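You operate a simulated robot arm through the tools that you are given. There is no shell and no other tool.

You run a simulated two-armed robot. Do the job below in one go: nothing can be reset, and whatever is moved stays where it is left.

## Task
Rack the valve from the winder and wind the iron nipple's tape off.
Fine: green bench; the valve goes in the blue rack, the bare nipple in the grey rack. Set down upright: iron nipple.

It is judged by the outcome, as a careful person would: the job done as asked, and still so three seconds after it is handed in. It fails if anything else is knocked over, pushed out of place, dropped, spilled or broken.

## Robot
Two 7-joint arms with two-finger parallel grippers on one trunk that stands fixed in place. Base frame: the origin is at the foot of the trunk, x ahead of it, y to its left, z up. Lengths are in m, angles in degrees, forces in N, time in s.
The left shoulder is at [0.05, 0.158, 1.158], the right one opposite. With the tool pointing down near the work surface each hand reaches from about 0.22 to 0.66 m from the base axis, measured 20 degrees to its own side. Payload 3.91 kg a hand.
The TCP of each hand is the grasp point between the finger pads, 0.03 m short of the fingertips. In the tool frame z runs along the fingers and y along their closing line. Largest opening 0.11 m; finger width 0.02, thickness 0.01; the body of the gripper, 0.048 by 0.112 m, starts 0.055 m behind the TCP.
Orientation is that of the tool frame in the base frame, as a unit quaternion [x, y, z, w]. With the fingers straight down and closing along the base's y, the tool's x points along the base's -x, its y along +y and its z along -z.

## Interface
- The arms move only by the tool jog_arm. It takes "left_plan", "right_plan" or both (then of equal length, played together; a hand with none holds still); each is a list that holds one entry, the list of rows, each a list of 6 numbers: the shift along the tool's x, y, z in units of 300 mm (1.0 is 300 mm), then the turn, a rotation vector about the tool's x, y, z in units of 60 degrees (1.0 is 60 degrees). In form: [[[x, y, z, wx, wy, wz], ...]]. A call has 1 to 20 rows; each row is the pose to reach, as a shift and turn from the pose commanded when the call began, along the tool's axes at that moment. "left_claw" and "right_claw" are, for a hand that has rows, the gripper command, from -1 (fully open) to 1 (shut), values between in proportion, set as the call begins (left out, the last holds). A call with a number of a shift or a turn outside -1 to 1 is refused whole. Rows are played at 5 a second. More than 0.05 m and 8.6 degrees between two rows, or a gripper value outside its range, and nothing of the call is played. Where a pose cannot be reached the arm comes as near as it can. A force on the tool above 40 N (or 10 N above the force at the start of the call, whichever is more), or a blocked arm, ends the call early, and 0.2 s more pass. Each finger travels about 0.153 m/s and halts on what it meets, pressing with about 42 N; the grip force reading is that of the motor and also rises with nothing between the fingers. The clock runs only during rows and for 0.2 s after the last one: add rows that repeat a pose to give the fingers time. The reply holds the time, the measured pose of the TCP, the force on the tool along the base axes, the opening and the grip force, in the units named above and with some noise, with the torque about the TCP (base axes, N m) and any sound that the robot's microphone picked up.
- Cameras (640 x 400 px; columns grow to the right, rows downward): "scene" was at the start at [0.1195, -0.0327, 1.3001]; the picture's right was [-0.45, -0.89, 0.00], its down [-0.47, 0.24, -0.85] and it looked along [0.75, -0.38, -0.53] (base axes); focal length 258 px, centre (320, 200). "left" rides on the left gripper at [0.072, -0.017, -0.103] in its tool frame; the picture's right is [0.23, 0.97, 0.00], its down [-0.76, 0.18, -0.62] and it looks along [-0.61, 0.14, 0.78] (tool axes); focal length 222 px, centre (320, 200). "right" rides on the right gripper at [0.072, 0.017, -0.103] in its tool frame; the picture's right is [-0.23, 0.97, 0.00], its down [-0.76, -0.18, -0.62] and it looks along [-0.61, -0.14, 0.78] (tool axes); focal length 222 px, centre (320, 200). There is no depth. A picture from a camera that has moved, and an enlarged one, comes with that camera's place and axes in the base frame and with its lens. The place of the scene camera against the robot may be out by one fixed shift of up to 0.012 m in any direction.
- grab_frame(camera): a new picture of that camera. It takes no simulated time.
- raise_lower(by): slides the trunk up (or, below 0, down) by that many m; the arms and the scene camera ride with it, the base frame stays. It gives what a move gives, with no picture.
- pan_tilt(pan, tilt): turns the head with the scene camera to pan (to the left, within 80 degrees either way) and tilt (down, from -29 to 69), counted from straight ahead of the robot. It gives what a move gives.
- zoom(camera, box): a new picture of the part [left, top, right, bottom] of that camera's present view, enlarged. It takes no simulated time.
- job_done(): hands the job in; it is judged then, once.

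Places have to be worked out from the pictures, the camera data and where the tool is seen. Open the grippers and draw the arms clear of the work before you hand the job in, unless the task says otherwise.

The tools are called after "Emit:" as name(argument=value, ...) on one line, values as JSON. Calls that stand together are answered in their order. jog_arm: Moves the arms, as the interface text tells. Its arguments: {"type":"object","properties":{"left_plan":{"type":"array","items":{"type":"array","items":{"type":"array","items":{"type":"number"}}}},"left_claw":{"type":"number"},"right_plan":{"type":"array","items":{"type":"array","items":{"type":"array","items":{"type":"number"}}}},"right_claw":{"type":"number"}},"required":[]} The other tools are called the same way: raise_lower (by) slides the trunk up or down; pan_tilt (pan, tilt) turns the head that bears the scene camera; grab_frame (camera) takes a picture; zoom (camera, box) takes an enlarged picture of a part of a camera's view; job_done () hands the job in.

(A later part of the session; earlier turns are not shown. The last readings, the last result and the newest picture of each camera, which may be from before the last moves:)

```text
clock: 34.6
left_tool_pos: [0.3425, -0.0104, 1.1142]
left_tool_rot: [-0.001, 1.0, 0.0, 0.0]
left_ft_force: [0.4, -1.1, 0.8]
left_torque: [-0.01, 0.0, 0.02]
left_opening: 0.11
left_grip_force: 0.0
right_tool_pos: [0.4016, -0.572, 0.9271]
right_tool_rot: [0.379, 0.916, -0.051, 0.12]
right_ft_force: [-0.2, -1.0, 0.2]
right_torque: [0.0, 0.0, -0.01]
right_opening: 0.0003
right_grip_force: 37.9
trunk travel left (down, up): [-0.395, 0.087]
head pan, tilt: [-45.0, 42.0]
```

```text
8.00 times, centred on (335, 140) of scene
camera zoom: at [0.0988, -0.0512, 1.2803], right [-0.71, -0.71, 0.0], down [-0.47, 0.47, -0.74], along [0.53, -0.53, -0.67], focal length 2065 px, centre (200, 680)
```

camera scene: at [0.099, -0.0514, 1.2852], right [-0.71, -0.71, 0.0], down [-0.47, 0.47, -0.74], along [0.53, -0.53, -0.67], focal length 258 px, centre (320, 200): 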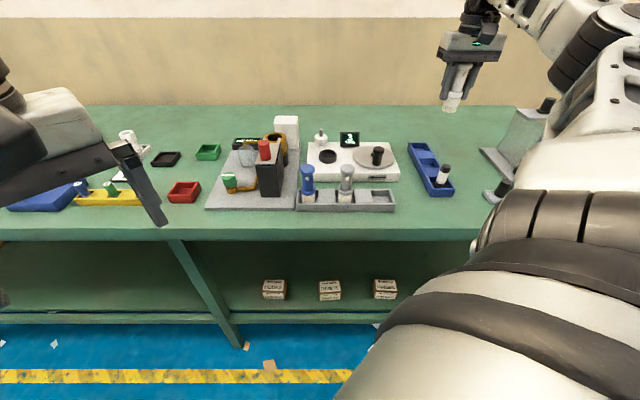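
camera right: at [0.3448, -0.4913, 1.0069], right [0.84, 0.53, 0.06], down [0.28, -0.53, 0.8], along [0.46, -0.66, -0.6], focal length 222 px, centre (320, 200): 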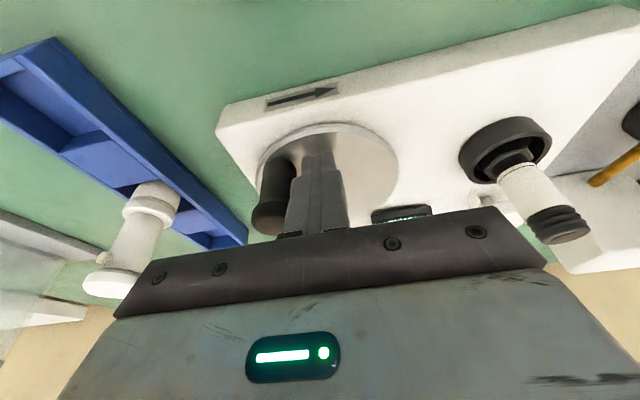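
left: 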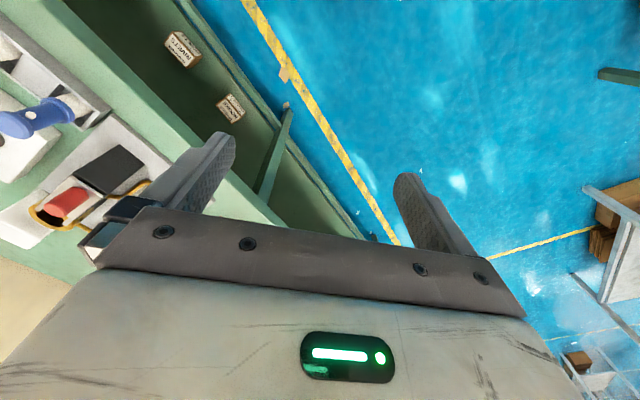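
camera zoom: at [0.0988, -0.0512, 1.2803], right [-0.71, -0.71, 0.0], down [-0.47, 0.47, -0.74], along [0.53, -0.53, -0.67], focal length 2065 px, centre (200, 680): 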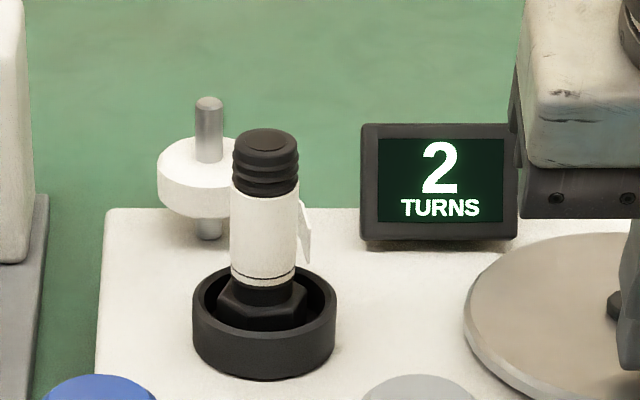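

The knob moved and the nipple's hex turned with it; the display still reads 2. I'll continue pushing the knob around the right side in an arc.

Emit:
jog_arm(right_plan=[[[0.0019, -0.0237, -0.0005, 0, 0, 0], [-0.0016, -0.0413, 0.0004, 0, 0, 0], [-0.0071, -0.0583, 0.0019, 0, 0, 0], [-0.0145, -0.0743, 0.0039, 0, 0, 0], [-0.0238, -0.0897, 0.0064, 0, 0, 0], [-0.0348, -0.1033, 0.0093, 0, 0, 0], [-0.0473, -0.1157, 0.0127, 0, 0, 0], [-0.0612, -0.1263, 0.0164, 0, 0, 0], [-0.0763, -0.135, 0.0204, 0, 0, 0], [-0.0924, -0.142, 0.0248, 0, 0, 0], [-0.1091, -0.1467, 0.0292, 0, 0, 0], [-0.1262, -0.1493, 0.0338, 0, 0, 0]]], right_claw=1)

Emit:
grab_frame(camera="right")

Emit:
zoom(camera="scene", box=[310, 90, 420, 200])

Emit:
zoom(camera="scene", box=[310, 115, 360, 165])

```text
clock: 37.2
left_tool_pos: [0.3413, -0.0121, 1.1138]
left_tool_rot: [0.0, 1.0, 0.0, 0.0]
left_ft_force: [0.0, -0.5, 0.2]
left_torque: [-0.03, 0.01, -0.02]
left_opening: 0.1099
left_grip_force: 0.0
right_tool_pos: [0.3996, -0.6326, 0.9281]
right_tool_rot: [0.38, 0.916, -0.051, 0.121]
right_ft_force: [-0.3, 0.3, -0.6]
right_torque: [0.04, 0.03, -0.03]
right_opening: 0.0002
right_grip_force: 37.8
trunk travel left (down, up): [-0.395, 0.087]
head pan, tilt: [-45.0, 42.0]
```

```text
taken
camera right: at [0.3429, -0.5514, 1.0082], right [0.84, 0.53, 0.06], down [0.28, -0.53, 0.8], along [0.46, -0.66, -0.6], focal length 222 px, centre (320, 200)
```

right: 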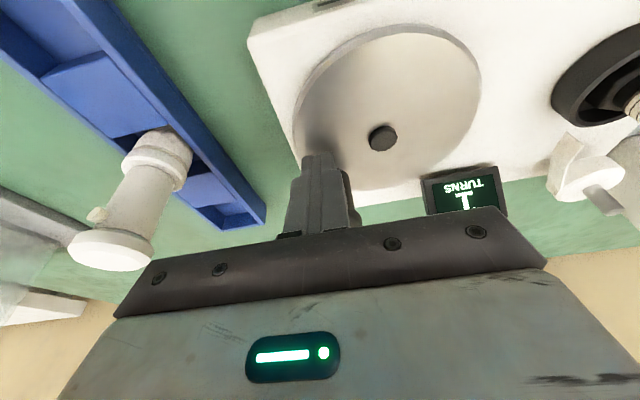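

```text
3.64 times, centred on (365, 145) of scene
camera zoom: at [0.0988, -0.0512, 1.2803], right [-0.71, -0.71, 0.0], down [-0.47, 0.47, -0.74], along [0.53, -0.53, -0.67], focal length 938 px, centre (156, 400)
```

zoom: 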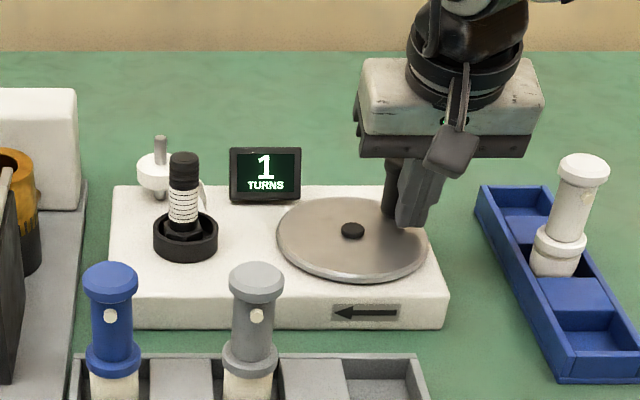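

```text
8.00 times, centred on (335, 140) of scene
camera zoom: at [0.0988, -0.0512, 1.2803], right [-0.71, -0.71, 0.0], down [-0.47, 0.47, -0.74], along [0.53, -0.53, -0.67], focal length 2065 px, centre (200, 680)
```

zoom: 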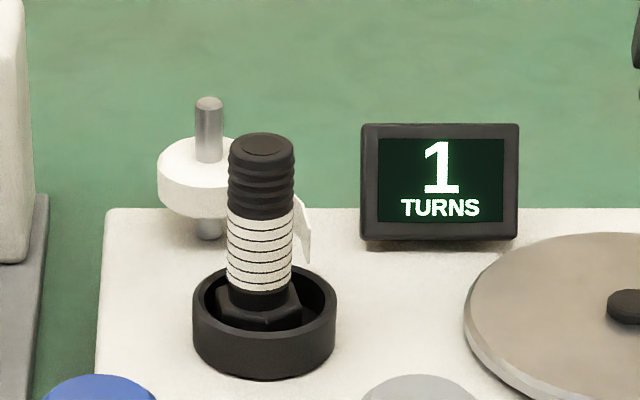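

The display has counted down to 1 TURNS and the tape layer is thinner, so counter-clockwise is the right direction. I'll carry on around the far side of the circle.

Emit:
jog_arm(right_plan=[[[-0.0254, -0.0057, 0.0068, 0, 0, 0], [-0.0422, -0.0017, 0.0113, 0, 0, 0], [-0.0586, 0.0043, 0.0157, 0, 0, 0], [-0.0741, 0.0123, 0.0198, 0, 0, 0], [-0.0885, 0.0223, 0.0237, 0, 0, 0], [-0.1017, 0.034, 0.0273, 0, 0, 0], [-0.1133, 0.047, 0.0304, 0, 0, 0], [-0.1233, 0.0617, 0.033, 0, 0, 0], [-0.1317, 0.0773, 0.0353, 0, 0, 0], [-0.1378, 0.094, 0.0369, 0, 0, 0], [-0.1423, 0.1113, 0.0381, 0, 0, 0], [-0.1446, 0.129, 0.0387, 0, 0, 0], [-0.1446, 0.147, 0.0387, 0, 0, 0]]], right_claw=1)

Emit:
grab_frame(camera="right")

Emit:
zoom(camera="scene", box=[310, 90, 420, 200])

Emit:
zoom(camera="scene", box=[310, 115, 360, 165])

```text
clock: 40.0
left_tool_pos: [0.3414, -0.0115, 1.1145]
left_tool_rot: [0.0, 1.0, 0.0, -0.001]
left_ft_force: [0.2, 0.1, 0.3]
left_torque: [-0.02, 0.01, 0.0]
left_opening: 0.1101
left_grip_force: 0.0
right_tool_pos: [0.463, -0.6341, 0.927]
right_tool_rot: [0.38, 0.916, -0.05, 0.122]
right_ft_force: [0.4, 0.4, 0.1]
right_torque: [0.01, 0.02, 0.0]
right_opening: 0.0
right_grip_force: 38.0
trunk travel left (down, up): [-0.395, 0.087]
head pan, tilt: [-45.0, 42.0]
```

```text
taken
camera right: at [0.4059, -0.552, 1.0069], right [0.84, 0.53, 0.06], down [0.28, -0.53, 0.8], along [0.46, -0.66, -0.6], focal length 222 px, centre (320, 200)
```

right: 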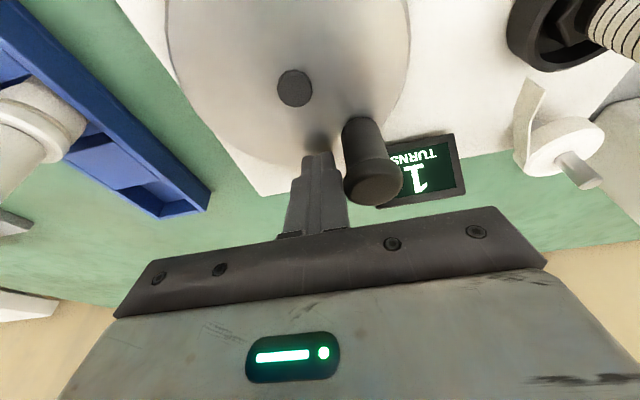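

```text
3.64 times, centred on (365, 145) of scene
camera zoom: at [0.0989, -0.0512, 1.2802], right [-0.71, -0.71, 0.0], down [-0.47, 0.47, -0.74], along [0.53, -0.53, -0.67], focal length 938 px, centre (156, 400)
```

zoom: 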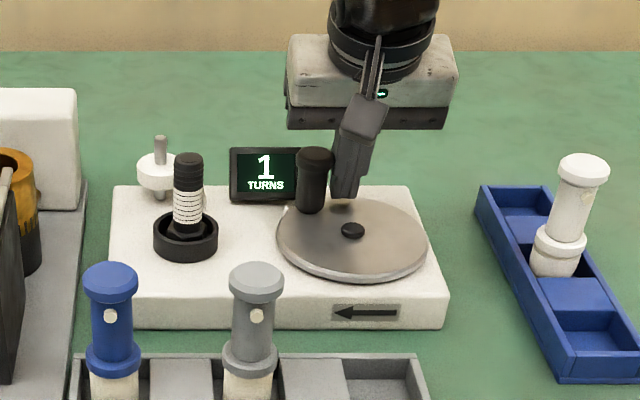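

```text
8.00 times, centred on (335, 140) of scene
camera zoom: at [0.0989, -0.0512, 1.2802], right [-0.71, -0.71, 0.0], down [-0.47, 0.47, -0.74], along [0.53, -0.53, -0.67], focal length 2065 px, centre (200, 680)
```

zoom: 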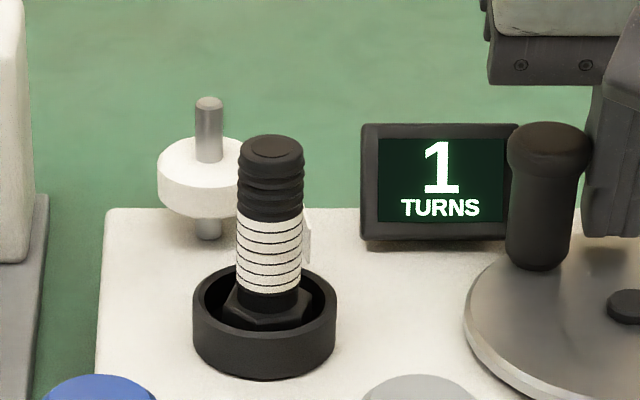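

The knob is now at the back left, and the display reads 1. I'll continue around the left side back toward the front.

Emit:
jog_arm(right_plan=[[[0.0087, 0.0167, -0.0023, 0, 0, 0], [0.0126, 0.0337, -0.0034, 0, 0, 0], [0.0184, 0.05, -0.0049, 0, 0, 0], [0.0261, 0.0653, -0.007, 0, 0, 0], [0.0357, 0.08, -0.0096, 0, 0, 0], [0.047, 0.093, -0.0126, 0, 0, 0], [0.0596, 0.1047, -0.016, 0, 0, 0], [0.0737, 0.1147, -0.0198, 0, 0, 0], [0.0885, 0.1227, -0.0237, 0, 0, 0], [0.1043, 0.1287, -0.028, 0, 0, 0], [0.1207, 0.1327, -0.0324, 0, 0, 0], [0.1375, 0.1347, -0.0368, 0, 0, 0], [0.1545, 0.1347, -0.0414, 0, 0, 0], [0.1713, 0.1323, -0.0459, 0, 0, 0]]], right_claw=1)

Emit:
grab_frame(camera="right")

Emit:
zoom(camera="scene", box=[310, 90, 420, 200])

Emit:
zoom(camera="scene", box=[310, 115, 360, 165])

```text
clock: 43.0
left_tool_pos: [0.3419, -0.0107, 1.1144]
left_tool_rot: [0.0, 1.0, 0.0, 0.0]
left_ft_force: [-0.2, 0.1, 0.2]
left_torque: [0.01, -0.01, 0.0]
left_opening: 0.11
left_grip_force: 0.0
right_tool_pos: [0.4524, -0.5666, 0.9279]
right_tool_rot: [0.38, 0.916, -0.051, 0.12]
right_ft_force: [0.2, -0.6, 0.8]
right_torque: [0.0, 0.01, 0.02]
right_opening: 0.0001
right_grip_force: 37.9
trunk travel left (down, up): [-0.395, 0.087]
head pan, tilt: [-45.0, 42.0]
```

```text
taken
camera right: at [0.3957, -0.4854, 1.0068], right [0.84, 0.53, 0.06], down [0.28, -0.53, 0.8], along [0.46, -0.66, -0.6], focal length 222 px, centre (320, 200)
```

right: 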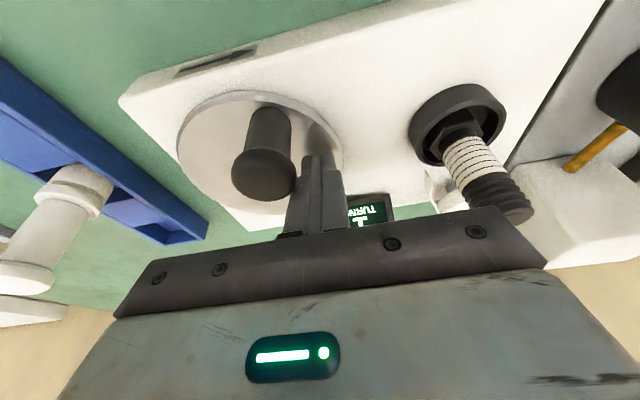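

```text
3.64 times, centred on (365, 145) of scene
camera zoom: at [0.0988, -0.0512, 1.2803], right [-0.71, -0.71, 0.0], down [-0.47, 0.47, -0.74], along [0.53, -0.53, -0.67], focal length 938 px, centre (156, 400)
```

zoom: 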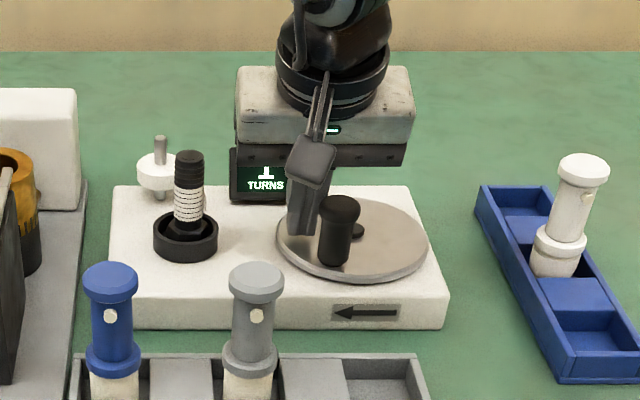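

```text
8.00 times, centred on (335, 140) of scene
camera zoom: at [0.0988, -0.0512, 1.2803], right [-0.71, -0.71, 0.0], down [-0.47, 0.47, -0.74], along [0.53, -0.53, -0.67], focal length 2065 px, centre (200, 680)
```

zoom: 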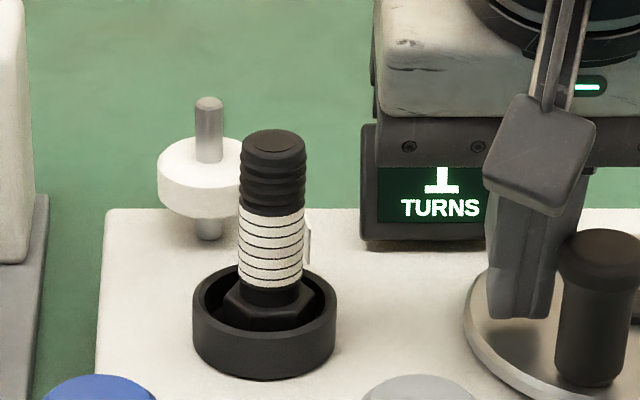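

Nearly one full crank turn is done, with a single thin layer left on the nipple. I'll keep pushing through the front and around to the right.

Emit:
jog_arm(right_plan=[[[0.0142, -0.004, -0.0038, 0, 0, 0], [0.0303, -0.0107, -0.0081, 0, 0, 0], [0.0454, -0.019, -0.0122, 0, 0, 0], [0.0592, -0.0293, -0.0159, 0, 0, 0], [0.0718, -0.0413, -0.0192, 0, 0, 0], [0.0827, -0.0547, -0.0222, 0, 0, 0], [0.0924, -0.0693, -0.0248, 0, 0, 0], [0.0998, -0.0853, -0.0267, 0, 0, 0], [0.1056, -0.102, -0.0283, 0, 0, 0], [0.1095, -0.1193, -0.0293, 0, 0, 0], [0.1111, -0.137, -0.0298, 0, 0, 0], [0.1104, -0.1547, -0.0296, 0, 0, 0], [0.1079, -0.172, -0.0289, 0, 0, 0], [0.1034, -0.1893, -0.0277, 0, 0, 0], [0.0969, -0.2057, -0.026, 0, 0, 0], [0.0885, -0.221, -0.0237, 0, 0, 0]]], right_claw=1)

Emit:
grab_frame(camera="right")

Emit:
zoom(camera="scene", box=[310, 90, 420, 200])

Emit:
zoom(camera="scene", box=[310, 115, 360, 165])

```text
clock: 46.5
left_tool_pos: [0.3413, -0.0119, 1.1141]
left_tool_rot: [0.0, 1.0, 0.0, 0.0]
left_ft_force: [-0.2, 0.3, -0.4]
left_torque: [0.02, 0.01, 0.01]
left_opening: 0.1101
left_grip_force: 0.0
right_tool_pos: [0.3849, -0.5954, 0.9274]
right_tool_rot: [0.38, 0.915, -0.052, 0.121]
right_ft_force: [-0.1, 0.5, 0.1]
right_torque: [0.02, 0.02, -0.03]
right_opening: 0.0
right_grip_force: 37.1
trunk travel left (down, up): [-0.395, 0.087]
head pan, tilt: [-45.0, 42.0]
```

```text
taken
camera right: at [0.3285, -0.5139, 1.0072], right [0.84, 0.53, 0.06], down [0.28, -0.53, 0.8], along [0.46, -0.66, -0.6], focal length 222 px, centre (320, 200)
```

right: 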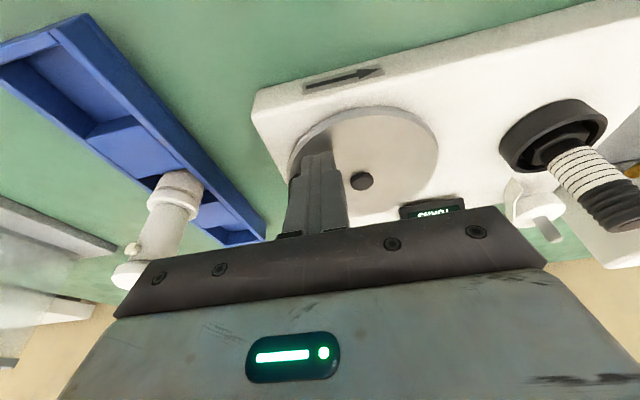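

```text
3.64 times, centred on (365, 145) of scene
camera zoom: at [0.0988, -0.0512, 1.2803], right [-0.71, -0.71, 0.0], down [-0.47, 0.47, -0.74], along [0.53, -0.53, -0.67], focal length 938 px, centre (156, 400)
```

zoom: 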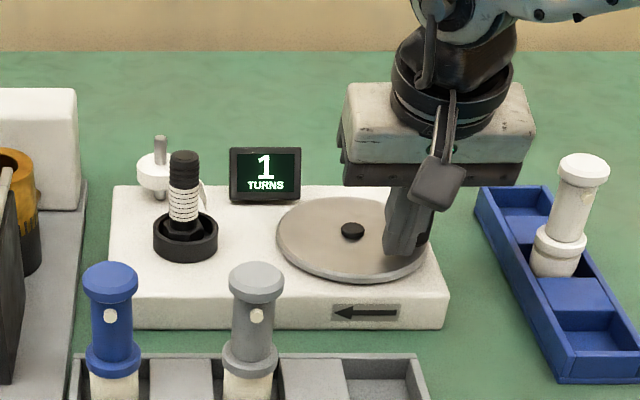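

```text
8.00 times, centred on (335, 140) of scene
camera zoom: at [0.0988, -0.0512, 1.2803], right [-0.71, -0.71, 0.0], down [-0.47, 0.47, -0.74], along [0.53, -0.53, -0.67], focal length 2065 px, centre (200, 680)
```

zoom: 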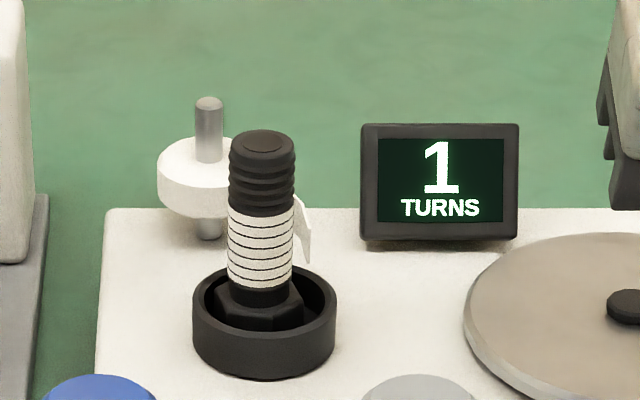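

The knob is past one turn, now on the right side, and the display still reads 1 with a thin layer left. I'll continue through the second turn around the right and far side.

Emit:
jog_arm(right_plan=[[[-0.0158, -0.0167, 0.0042, 0, 0, 0], [-0.028, -0.0287, 0.0075, 0, 0, 0], [-0.0419, -0.0393, 0.0112, 0, 0, 0], [-0.0567, -0.048, 0.0152, 0, 0, 0], [-0.0724, -0.0547, 0.0194, 0, 0, 0], [-0.0892, -0.0593, 0.0239, 0, 0, 0], [-0.1059, -0.062, 0.0284, 0, 0, 0], [-0.123, -0.0627, 0.033, 0, 0, 0], [-0.1401, -0.061, 0.0375, 0, 0, 0], [-0.1568, -0.057, 0.042, 0, 0, 0], [-0.1729, -0.051, 0.0463, 0, 0, 0], [-0.1884, -0.0433, 0.0505, 0, 0, 0], [-0.2025, -0.0333, 0.0543, 0, 0, 0], [-0.2154, -0.022, 0.0577, 0, 0, 0], [-0.227, -0.009, 0.0608, 0, 0, 0], [-0.237, 0.0053, 0.0635, 0, 0, 0]]], right_claw=1)

Emit:
grab_frame(camera="right")

Emit:
zoom(camera="scene", box=[310, 90, 420, 200])

Emit:
zoom(camera="scene", box=[310, 115, 360, 165])

```text
clock: 49.9
left_tool_pos: [0.3417, -0.0116, 1.1152]
left_tool_rot: [0.0, 1.0, -0.001, 0.0]
left_ft_force: [0.3, -0.3, -0.5]
left_torque: [-0.01, -0.03, 0.03]
left_opening: 0.1103
left_grip_force: 0.0
right_tool_pos: [0.4394, -0.6464, 0.9274]
right_tool_rot: [0.381, 0.915, -0.051, 0.121]
right_ft_force: [-0.2, 0.2, 0.2]
right_torque: [-0.02, -0.03, 0.02]
right_opening: 0.0
right_grip_force: 37.6
trunk travel left (down, up): [-0.395, 0.087]
head pan, tilt: [-45.0, 42.0]
```

```text
taken
camera right: at [0.3821, -0.5651, 1.0077], right [0.84, 0.53, 0.06], down [0.28, -0.53, 0.8], along [0.46, -0.66, -0.6], focal length 222 px, centre (320, 200)
```

right: 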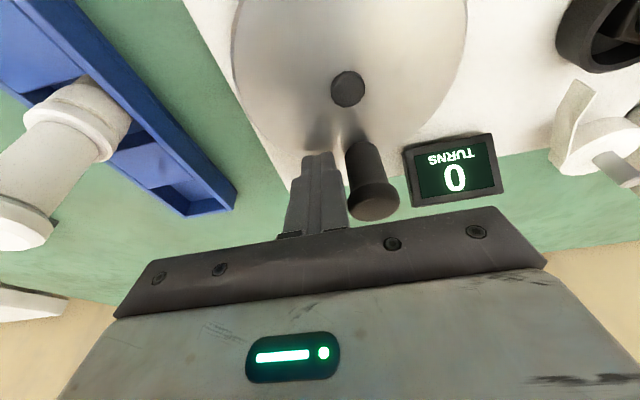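

```text
3.64 times, centred on (365, 145) of scene
camera zoom: at [0.0989, -0.0512, 1.2803], right [-0.71, -0.71, 0.0], down [-0.47, 0.47, -0.74], along [0.53, -0.53, -0.67], focal length 938 px, centre (156, 400)
```

zoom: 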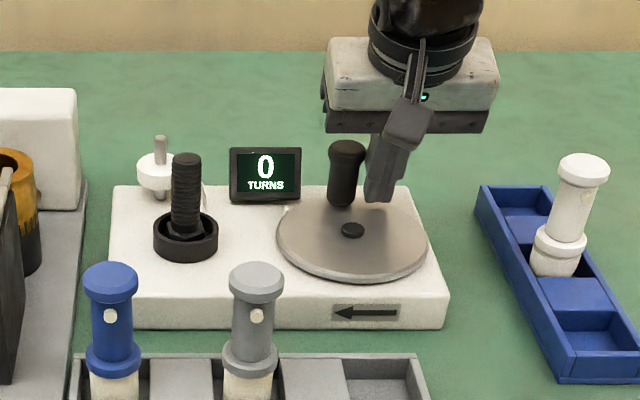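

```text
8.00 times, centred on (335, 140) of scene
camera zoom: at [0.0989, -0.0512, 1.2803], right [-0.71, -0.71, 0.0], down [-0.47, 0.47, -0.74], along [0.53, -0.53, -0.67], focal length 2065 px, centre (200, 680)
```

zoom: 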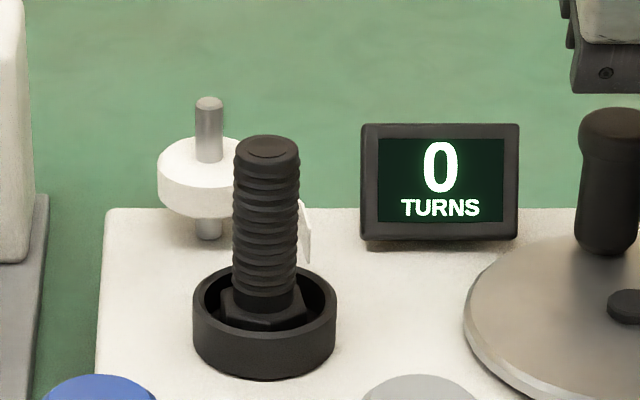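

The display reads 0 TURNS and the nipple shows bare black thread. Before deciding whether to crank further, I'll look closely at the nipple and the tape tail.

Emit:
zoom(camera="scene", box=[318, 125, 348, 155])

Emit:
zoom(camera="right", box=[500, 0, 640, 200])

Emit:
zoom(camera="scene", box=[340, 130, 380, 170])

```text
13.33 times, centred on (333, 140) of scene
camera zoom: at [0.0989, -0.0512, 1.2803], right [-0.71, -0.71, 0.0], down [-0.47, 0.47, -0.74], along [0.53, -0.53, -0.67], focal length 3441 px, centre (147, 1000)
```

zoom: 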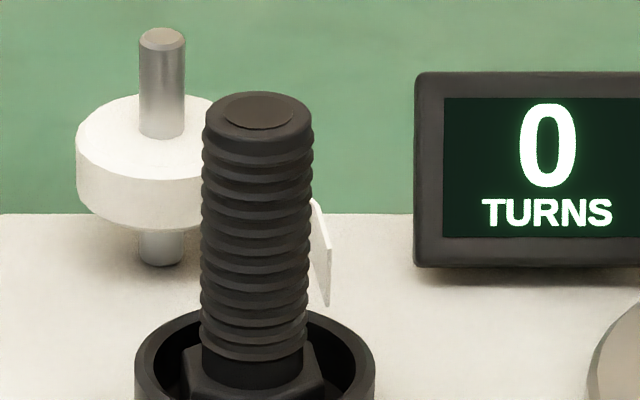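

```text
2.00 times, centred on (570, 100) of right
camera zoom: at [0.3821, -0.5651, 1.0077], right [0.84, 0.53, 0.06], down [0.28, -0.53, 0.8], along [0.46, -0.66, -0.6], focal length 444 px, centre (-180, 400)
```

zoom: 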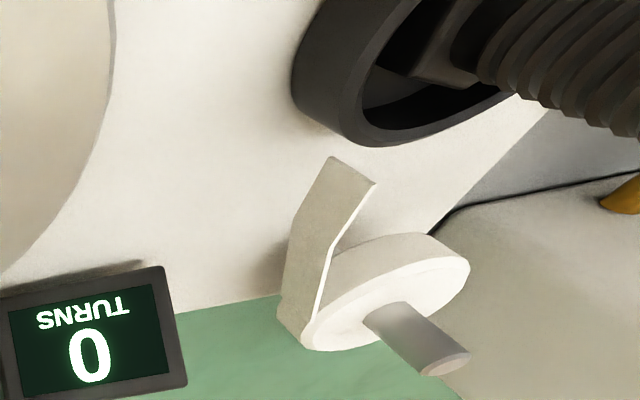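

```text
10.00 times, centred on (360, 150) of scene
camera zoom: at [0.0989, -0.0512, 1.2803], right [-0.71, -0.71, 0.0], down [-0.47, 0.47, -0.74], along [0.53, -0.53, -0.67], focal length 2581 px, centre (-80, 700)
```

zoom: 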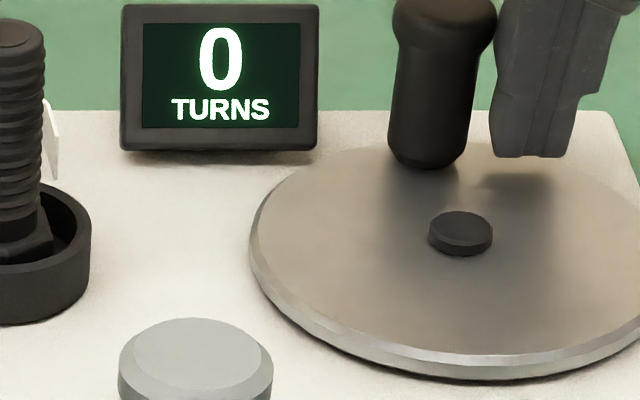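

The tape tail now hangs free on the spool and the nipple is bare, with 0 TURNS shown, so the winding-off is done. I'll back the pusher off the knob and raise the hand clear.

Emit:
jog_arm(right_plan=[[[0, -0.0167, 0, 0, 0, 0], [-0.0345, -0.0167, -0.1288, 0, 0, 0], [-0.069, -0.0167, -0.2576, 0, 0, 0], [-0.0466, 0.0667, -0.3671, 0, 0, 0], [-0.0466, 0.0667, -0.3671, 0, 0, 0]]], right_claw=1)

Emit:
grab_frame(camera="right")

Emit:
zoom(camera="scene", box=[310, 90, 420, 200])

```text
clock: 51.0
left_tool_pos: [0.3414, -0.0105, 1.115]
left_tool_rot: [0.0, 1.0, 0.0, 0.001]
left_ft_force: [0.0, -0.4, 0.1]
left_torque: [-0.01, 0.02, 0.0]
left_opening: 0.1099
left_grip_force: 0.1
right_tool_pos: [0.4454, -0.6206, 1.0377]
right_tool_rot: [0.38, 0.916, -0.052, 0.122]
right_ft_force: [0.2, 0.1, 0.5]
right_torque: [-0.01, 0.0, 0.0]
right_opening: 0.0002
right_grip_force: 38.2
trunk travel left (down, up): [-0.395, 0.087]
head pan, tilt: [-45.0, 42.0]
```

```text
taken
camera right: at [0.3879, -0.5388, 1.1171], right [0.84, 0.53, 0.06], down [0.28, -0.53, 0.8], along [0.46, -0.66, -0.6], focal length 222 px, centre (320, 200)
```

right: 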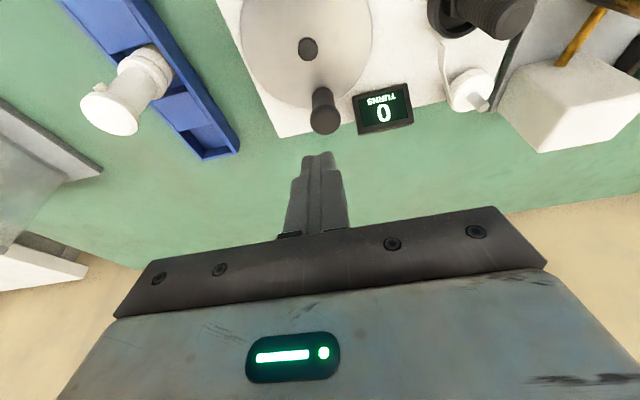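

```text
3.64 times, centred on (365, 145) of scene
camera zoom: at [0.0989, -0.0514, 1.2802], right [-0.71, -0.71, 0.0], down [-0.47, 0.47, -0.74], along [0.53, -0.53, -0.67], focal length 938 px, centre (156, 400)
```

zoom: 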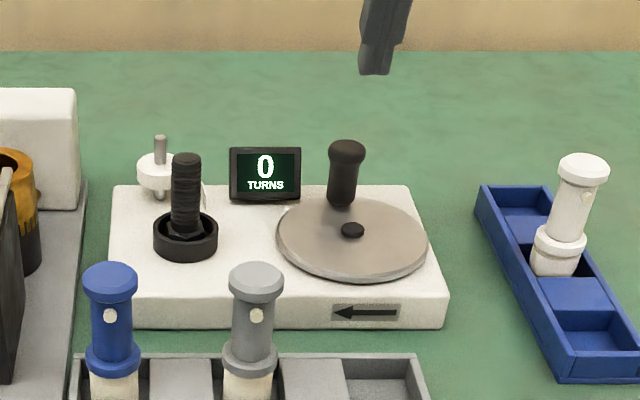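

Knob and display are undisturbed, and the nipple stands in the cup. I'll straighten the hand, open the fingers and return to hover over the nipple.

Emit:
jog_arm(right_plan=[[[0.0185, 0.108, -0.018, 0, 0.0625, 0], [0.037, 0.2165, -0.036, 0, 0.125, 0], [0.0555, 0.325, -0.054, 0, 0.1875, 0], [0.074, 0.433, -0.0716, 0, 0.25, 0], [0.074, 0.433, -0.0716, 0, 0.25, 0]]], right_claw=-0.1)

Emit:
grab_frame(camera="right")

Emit:
zoom(camera="right", box=[250, 60, 390, 200])

Emit:
zoom(camera="scene", box=[300, 80, 400, 180])

```text
clock: 52.2
left_tool_pos: [0.3415, -0.0118, 1.1151]
left_tool_rot: [0.0, 1.0, 0.001, 0.0]
left_ft_force: [-0.2, 0.4, -0.1]
left_torque: [-0.02, -0.02, -0.01]
left_opening: 0.11
left_grip_force: 0.1
right_tool_pos: [0.5161, -0.51, 1.0544]
right_tool_rot: [0.384, 0.923, -0.001, 0.0]
right_ft_force: [-0.1, 0.1, 0.0]
right_torque: [-0.01, 0.02, 0.01]
right_opening: 0.0604
right_grip_force: 0.0
trunk travel left (down, up): [-0.395, 0.087]
head pan, tilt: [-45.0, 42.0]
```

```text
taken
camera right: at [0.4759, -0.4454, 1.1561], right [0.85, 0.53, 0.0], down [0.41, -0.66, 0.62], along [0.33, -0.53, -0.78], focal length 222 px, centre (320, 200)
```

right: 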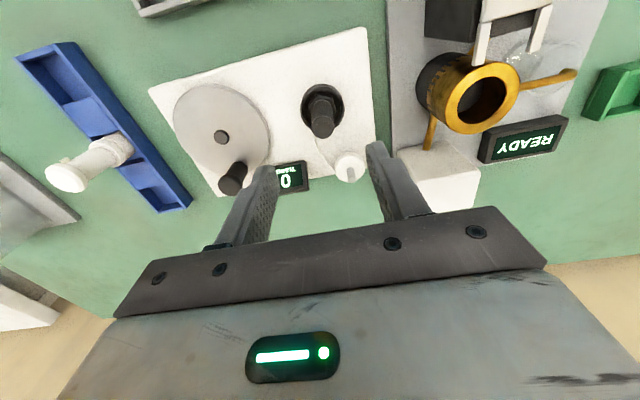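

```text
2.86 times, centred on (320, 130) of right
camera zoom: at [0.4759, -0.4454, 1.1561], right [0.85, 0.53, 0.0], down [0.41, -0.66, 0.62], along [0.33, -0.53, -0.78], focal length 635 px, centre (320, 400)
```

zoom: 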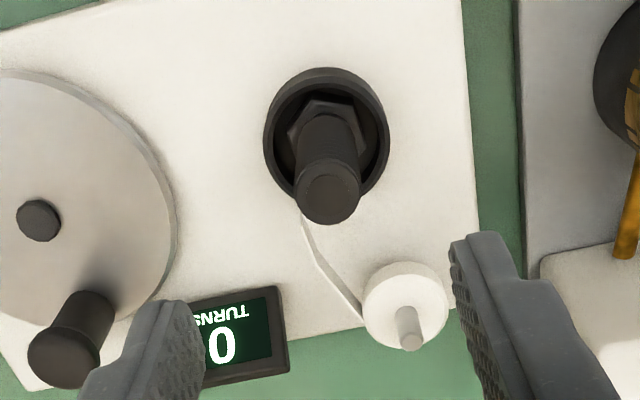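

```text
4.00 times, centred on (350, 130) of scene
camera zoom: at [0.0988, -0.0513, 1.2803], right [-0.71, -0.71, 0.0], down [-0.47, 0.47, -0.74], along [0.53, -0.53, -0.67], focal length 1032 px, centre (200, 480)
```

zoom: 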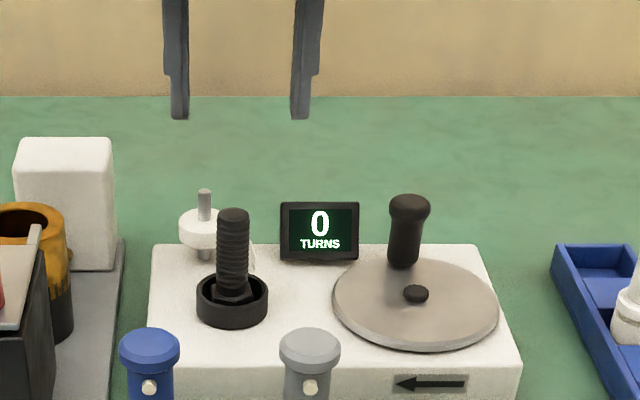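

The nipple looks bare, but by my count the crank has only gone about 1.5 turns, so a fraction could remain even though 0 is displayed. I'll complete the second full turn, bringing the knob back to its starting place, by re-tilting and going back behind the knob.

Emit:
jog_arm(right_plan=[[[-0.024, -0.104, 0.0, 0, -0.05, 0], [-0.049, -0.208, 0.0, 0, -0.1, 0], [-0.073, -0.313, 0.0, 0, -0.15, 0], [-0.097, -0.417, 0.0, 0, -0.2, 0], [-0.118, -0.523, 0.03, 0, -0.25, 0], [-0.118, -0.523, 0.03, 0, -0.25, 0]]], right_claw=1)

Emit:
grab_frame(camera="right")

Emit:
zoom(camera="scene", box=[310, 80, 420, 190])

```text
clock: 53.6
left_tool_pos: [0.3415, -0.0106, 1.1134]
left_tool_rot: [0.0, 1.0, 0.0, 0.0]
left_ft_force: [-0.7, -0.3, -0.1]
left_torque: [-0.05, -0.04, -0.02]
left_opening: 0.11
left_grip_force: 0.1
right_tool_pos: [0.4318, -0.6454, 1.043]
right_tool_rot: [0.379, 0.916, -0.051, 0.121]
right_ft_force: [-0.5, 0.8, 0.6]
right_torque: [0.04, -0.01, -0.03]
right_opening: 0.0001
right_grip_force: 38.0
trunk travel left (down, up): [-0.395, 0.087]
head pan, tilt: [-45.0, 42.0]
```

```text
taken
camera right: at [0.3742, -0.5636, 1.1226], right [0.84, 0.53, 0.06], down [0.28, -0.53, 0.8], along [0.46, -0.66, -0.6], focal length 222 px, centre (320, 200)
```

right: 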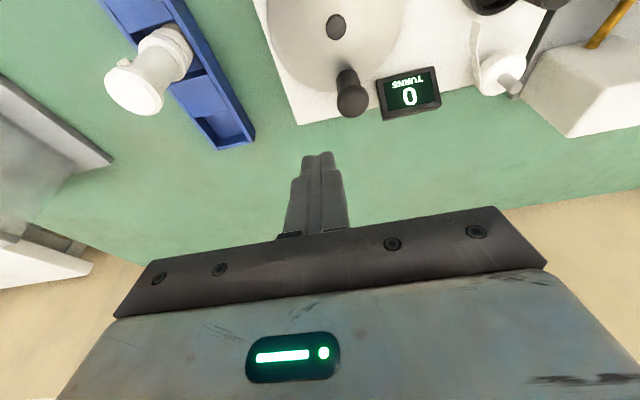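

```text
3.64 times, centred on (365, 135) of scene
camera zoom: at [0.0988, -0.0512, 1.2803], right [-0.71, -0.71, 0.0], down [-0.47, 0.47, -0.74], along [0.53, -0.53, -0.67], focal length 938 px, centre (156, 436)
```

zoom: 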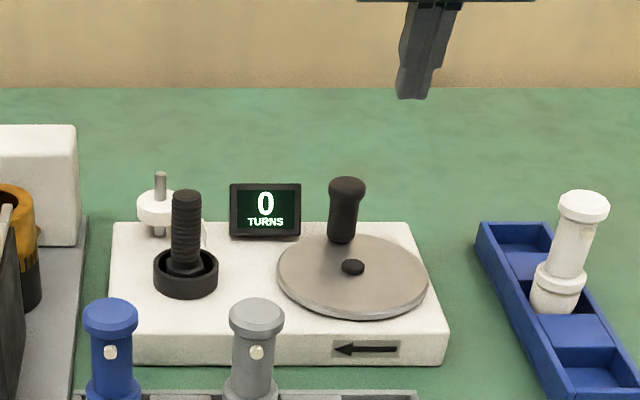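

The closed fingers are right of and behind the knob again, with 7 mm side clearance. I'll lower to knob height.

Emit:
jog_arm(right_plan=[[[0.0213, 0, 0.0935, 0, 0, 0], [0.0427, 0, 0.187, 0, 0, 0], [0.064, 0, 0.2805, 0, 0, 0], [0.0854, 0, 0.374, 0, 0, 0], [0.0854, 0, 0.374, 0, 0, 0]]])

Emit:
zoom(camera="scene", box=[310, 90, 420, 200])

Emit:
grab_frame(camera="right")

```text
clock: 54.9
left_tool_pos: [0.341, -0.0111, 1.1153]
left_tool_rot: [-0.001, 1.0, 0.0, 0.0]
left_ft_force: [0.3, -0.4, -0.1]
left_torque: [-0.03, 0.03, 0.01]
left_opening: 0.1101
left_grip_force: 0.1
right_tool_pos: [0.4311, -0.6494, 0.9291]
right_tool_rot: [0.381, 0.915, -0.052, 0.121]
right_ft_force: [-0.7, -0.4, 0.7]
right_torque: [-0.02, -0.03, 0.03]
right_opening: 0.0001
right_grip_force: 37.4
trunk travel left (down, up): [-0.395, 0.087]
head pan, tilt: [-45.0, 42.0]
```

```text
3.64 times, centred on (365, 145) of scene
camera zoom: at [0.0988, -0.0511, 1.2803], right [-0.71, -0.71, 0.0], down [-0.47, 0.47, -0.74], along [0.53, -0.53, -0.67], focal length 938 px, centre (156, 400)
```

zoom: 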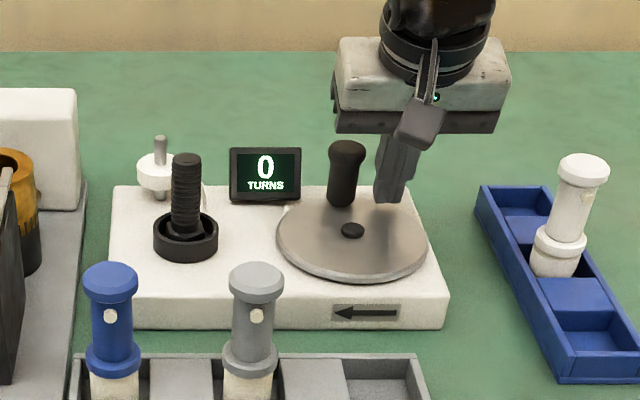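

```text
taken
camera right: at [0.3753, -0.5678, 1.009], right [0.84, 0.53, 0.06], down [0.28, -0.53, 0.8], along [0.46, -0.66, -0.6], focal length 222 px, centre (320, 200)
```

right: 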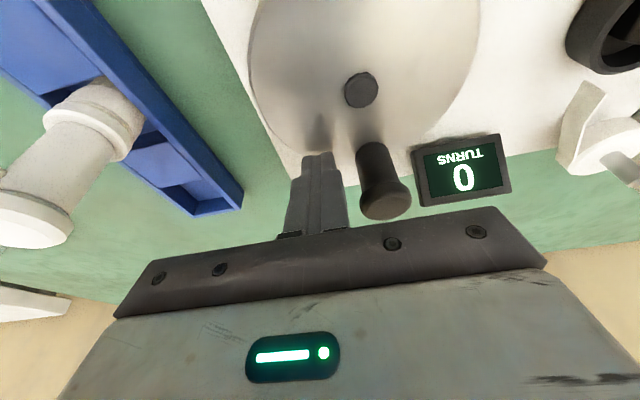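

Positioned at φ≈48° behind the knob with no contact. I'll push it on around the back and left side.

Emit:
jog_arm(right_plan=[[[-0.0042, 0.0177, 0.0011, 0, 0, 0], [-0.0132, 0.0327, 0.0035, 0, 0, 0], [-0.0206, 0.0487, 0.0055, 0, 0, 0], [-0.0261, 0.0653, 0.007, 0, 0, 0], [-0.0296, 0.0827, 0.0079, 0, 0, 0], [-0.0309, 0.1003, 0.0083, 0, 0, 0], [-0.0303, 0.118, 0.0081, 0, 0, 0], [-0.0274, 0.1357, 0.0073, 0, 0, 0], [-0.0225, 0.1527, 0.006, 0, 0, 0], [-0.0158, 0.1687, 0.0042, 0, 0, 0], [-0.0071, 0.184, 0.0019, 0, 0, 0], [0.0035, 0.198, -0.0009, 0, 0, 0], [0.0155, 0.2107, -0.0041, 0, 0, 0], [0.0287, 0.2217, -0.0077, 0, 0, 0], [0.0435, 0.231, -0.0116, 0, 0, 0], [0.0589, 0.2383, -0.0158, 0, 0, 0], [0.0753, 0.2437, -0.0202, 0, 0, 0]]], right_claw=1)

Emit:
zoom(camera="scene", box=[310, 90, 420, 200])

Emit:
grab_frame(camera="right")

```text
clock: 58.5
left_tool_pos: [0.3408, -0.0122, 1.1149]
left_tool_rot: [0.0, 1.0, 0.0, 0.0]
left_ft_force: [0.2, -0.1, 0.4]
left_torque: [0.0, 0.0, -0.02]
left_opening: 0.1101
left_grip_force: 0.0
right_tool_pos: [0.467, -0.5811, 0.9279]
right_tool_rot: [0.38, 0.915, -0.052, 0.121]
right_ft_force: [-0.3, -0.7, 1.5]
right_torque: [0.04, 0.01, -0.02]
right_opening: 0.0
right_grip_force: 37.6
trunk travel left (down, up): [-0.395, 0.087]
head pan, tilt: [-45.0, 42.0]
```

```text
3.64 times, centred on (365, 145) of scene
camera zoom: at [0.0988, -0.0512, 1.2803], right [-0.71, -0.71, 0.0], down [-0.47, 0.47, -0.74], along [0.53, -0.53, -0.67], focal length 938 px, centre (156, 400)
```

zoom: 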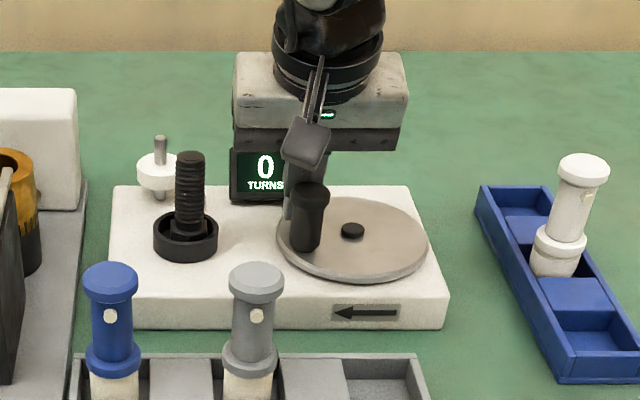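

```text
taken
camera right: at [0.4102, -0.4991, 1.008], right [0.84, 0.53, 0.06], down [0.28, -0.53, 0.8], along [0.46, -0.66, -0.6], focal length 222 px, centre (320, 200)
```

right: 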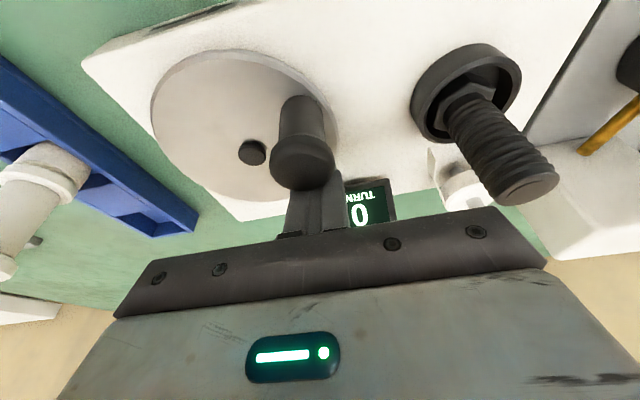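

The display holds at 0 and the nipple stays bare. I'll push the final quarter so the knob ends at its starting place at the front.

Emit:
jog_arm(right_plan=[[[0.0177, 0.0023, -0.0047, 0, 0, 0], [0.0348, 0.0033, -0.0093, 0, 0, 0], [0.0518, 0.0023, -0.0139, 0, 0, 0], [0.0686, -0.001, -0.0184, 0, 0, 0], [0.085, -0.0063, -0.0228, 0, 0, 0], [0.1005, -0.0137, -0.0269, 0, 0, 0], [0.1153, -0.023, -0.0309, 0, 0, 0], [0.1285, -0.034, -0.0344, 0, 0, 0], [0.1388, -0.0447, -0.0372, 0, 0, 0]]], right_claw=1)

Emit:
zoom(camera="scene", box=[310, 90, 420, 200])

Emit:
grab_frame(camera="right")

```text
clock: 60.5
left_tool_pos: [0.341, -0.0106, 1.114]
left_tool_rot: [0.0, 1.0, 0.0, -0.001]
left_ft_force: [-0.2, 0.0, -0.1]
left_torque: [0.02, 0.01, -0.02]
left_opening: 0.1101
left_grip_force: 0.0
right_tool_pos: [0.428, -0.5609, 0.9283]
right_tool_rot: [0.381, 0.915, -0.052, 0.12]
right_ft_force: [0.7, 1.3, 0.6]
right_torque: [-0.02, 0.0, 0.0]
right_opening: 0.0
right_grip_force: 37.3
trunk travel left (down, up): [-0.395, 0.087]
head pan, tilt: [-45.0, 42.0]
```

```text
3.64 times, centred on (365, 145) of scene
camera zoom: at [0.0988, -0.0512, 1.2803], right [-0.71, -0.71, 0.0], down [-0.47, 0.47, -0.74], along [0.53, -0.53, -0.67], focal length 938 px, centre (156, 400)
```

zoom: 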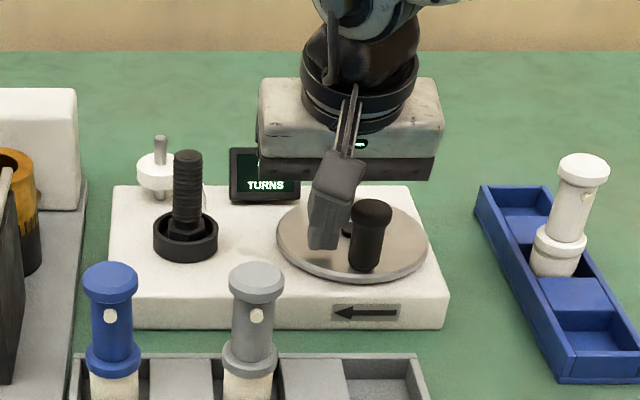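

```text
taken
camera right: at [0.3711, -0.4794, 1.0081], right [0.84, 0.53, 0.06], down [0.28, -0.53, 0.8], along [0.46, -0.66, -0.6], focal length 222 px, centre (320, 200)
```

right: 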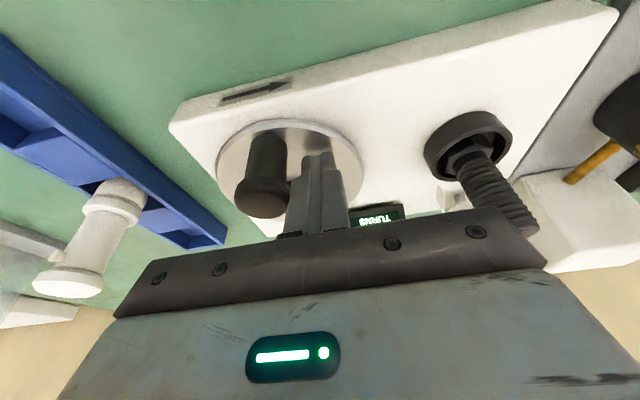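

Two full turns are complete, with the knob back at the front. I'll ease off the knob to the left and raise the hand.

Emit:
jog_arm(right_plan=[[[0, 0.0167, 0, 0, 0, 0], [-0.0316, 0.0167, -0.118, 0, 0, 0], [-0.0633, 0.0167, -0.236, 0, 0, 0], [-0.0949, 0.0167, -0.3542, 0, 0, 0], [-0.0949, 0.0167, -0.3542, 0, 0, 0]]], right_claw=1)

Emit:
zoom(camera="scene", box=[310, 90, 420, 200])

Emit:
grab_frame(camera="right")

```text
clock: 61.6
left_tool_pos: [0.3414, -0.011, 1.1158]
left_tool_rot: [0.0, 1.0, 0.0, -0.001]
left_ft_force: [-0.5, 0.1, -0.2]
left_torque: [0.02, 0.01, -0.02]
left_opening: 0.11
left_grip_force: 0.0
right_tool_pos: [0.4349, -0.5543, 1.0381]
right_tool_rot: [0.38, 0.916, -0.051, 0.122]
right_ft_force: [0.1, -0.3, 0.5]
right_torque: [-0.02, -0.02, -0.01]
right_opening: 0.0
right_grip_force: 37.9
trunk travel left (down, up): [-0.395, 0.087]
head pan, tilt: [-45.0, 42.0]
```

```text
3.64 times, centred on (365, 145) of scene
camera zoom: at [0.0989, -0.0513, 1.2802], right [-0.71, -0.71, 0.0], down [-0.47, 0.47, -0.74], along [0.53, -0.53, -0.67], focal length 938 px, centre (156, 400)
```

zoom: 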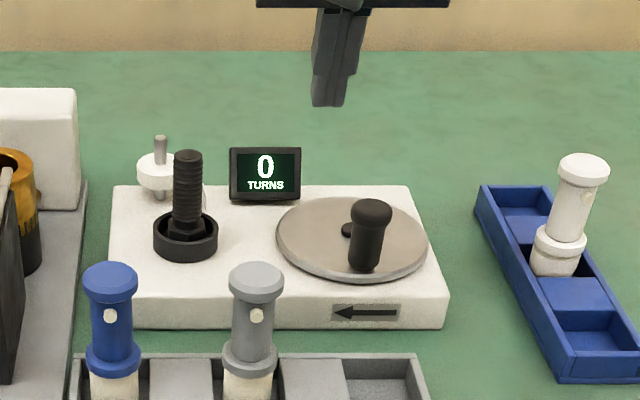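

```text
taken
camera right: at [0.3784, -0.4731, 1.1183], right [0.84, 0.53, 0.06], down [0.28, -0.53, 0.8], along [0.46, -0.66, -0.6], focal length 222 px, centre (320, 200)
```

right: 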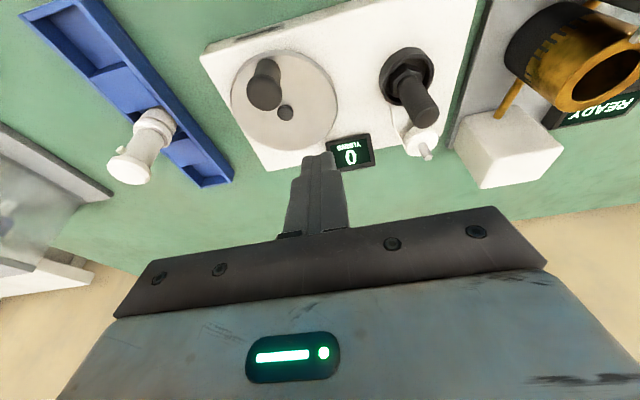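

Display 0 with the knob back at the front. I'll straighten the hand, open the fingers and hover over the bare nipple.

Emit:
jog_arm(right_plan=[[[-0.0247, 0.0753, -0.0037, 0, 0.0625, 0], [-0.0495, 0.1507, -0.0075, 0, 0.125, 0], [-0.0742, 0.226, -0.0112, 0, 0.1875, 0], [-0.0989, 0.3013, -0.0149, 0, 0.25, 0], [-0.0989, 0.3013, -0.0149, 0, 0.25, 0]]], right_claw=-0.1)

Emit:
zoom(camera="right", box=[250, 60, 390, 200])

Emit:
zoom(camera="scene", box=[300, 80, 400, 180])

```text
clock: 62.9
left_tool_pos: [0.3415, -0.0112, 1.1144]
left_tool_rot: [0.0, 1.0, 0.0, 0.0]
left_ft_force: [0.8, -1.2, 0.5]
left_torque: [-0.02, -0.02, 0.01]
left_opening: 0.1099
left_grip_force: 0.1
right_tool_pos: [0.5152, -0.5098, 1.0508]
right_tool_rot: [0.382, 0.924, -0.001, 0.001]
right_ft_force: [-0.1, -0.7, 0.8]
right_torque: [0.0, 0.01, 0.04]
right_opening: 0.0605
right_grip_force: 0.1
trunk travel left (down, up): [-0.395, 0.087]
head pan, tilt: [-45.0, 42.0]
```

```text
2.86 times, centred on (320, 130) of right
camera zoom: at [0.4767, -0.4467, 1.1531], right [0.85, 0.53, 0.0], down [0.41, -0.66, 0.62], along [0.33, -0.53, -0.78], focal length 635 px, centre (320, 400)
```

zoom: 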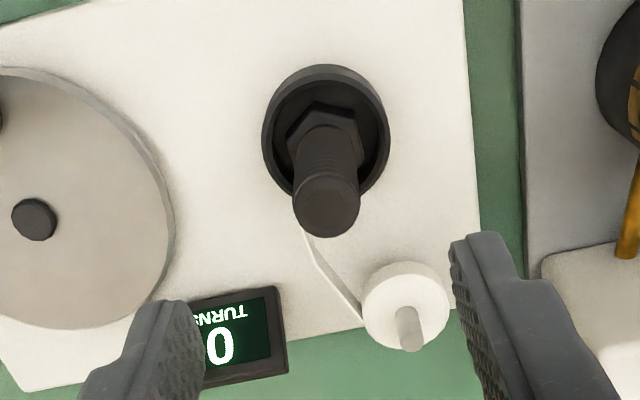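

```text
4.00 times, centred on (350, 130) of scene
camera zoom: at [0.0987, -0.0512, 1.2803], right [-0.71, -0.71, 0.0], down [-0.47, 0.47, -0.74], along [0.53, -0.53, -0.67], focal length 1032 px, centre (200, 480)
```

zoom: 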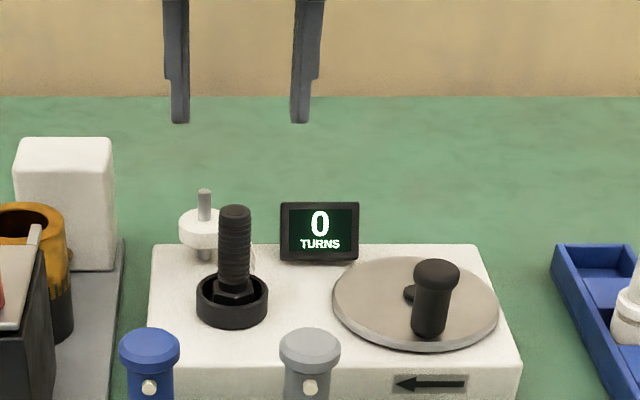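

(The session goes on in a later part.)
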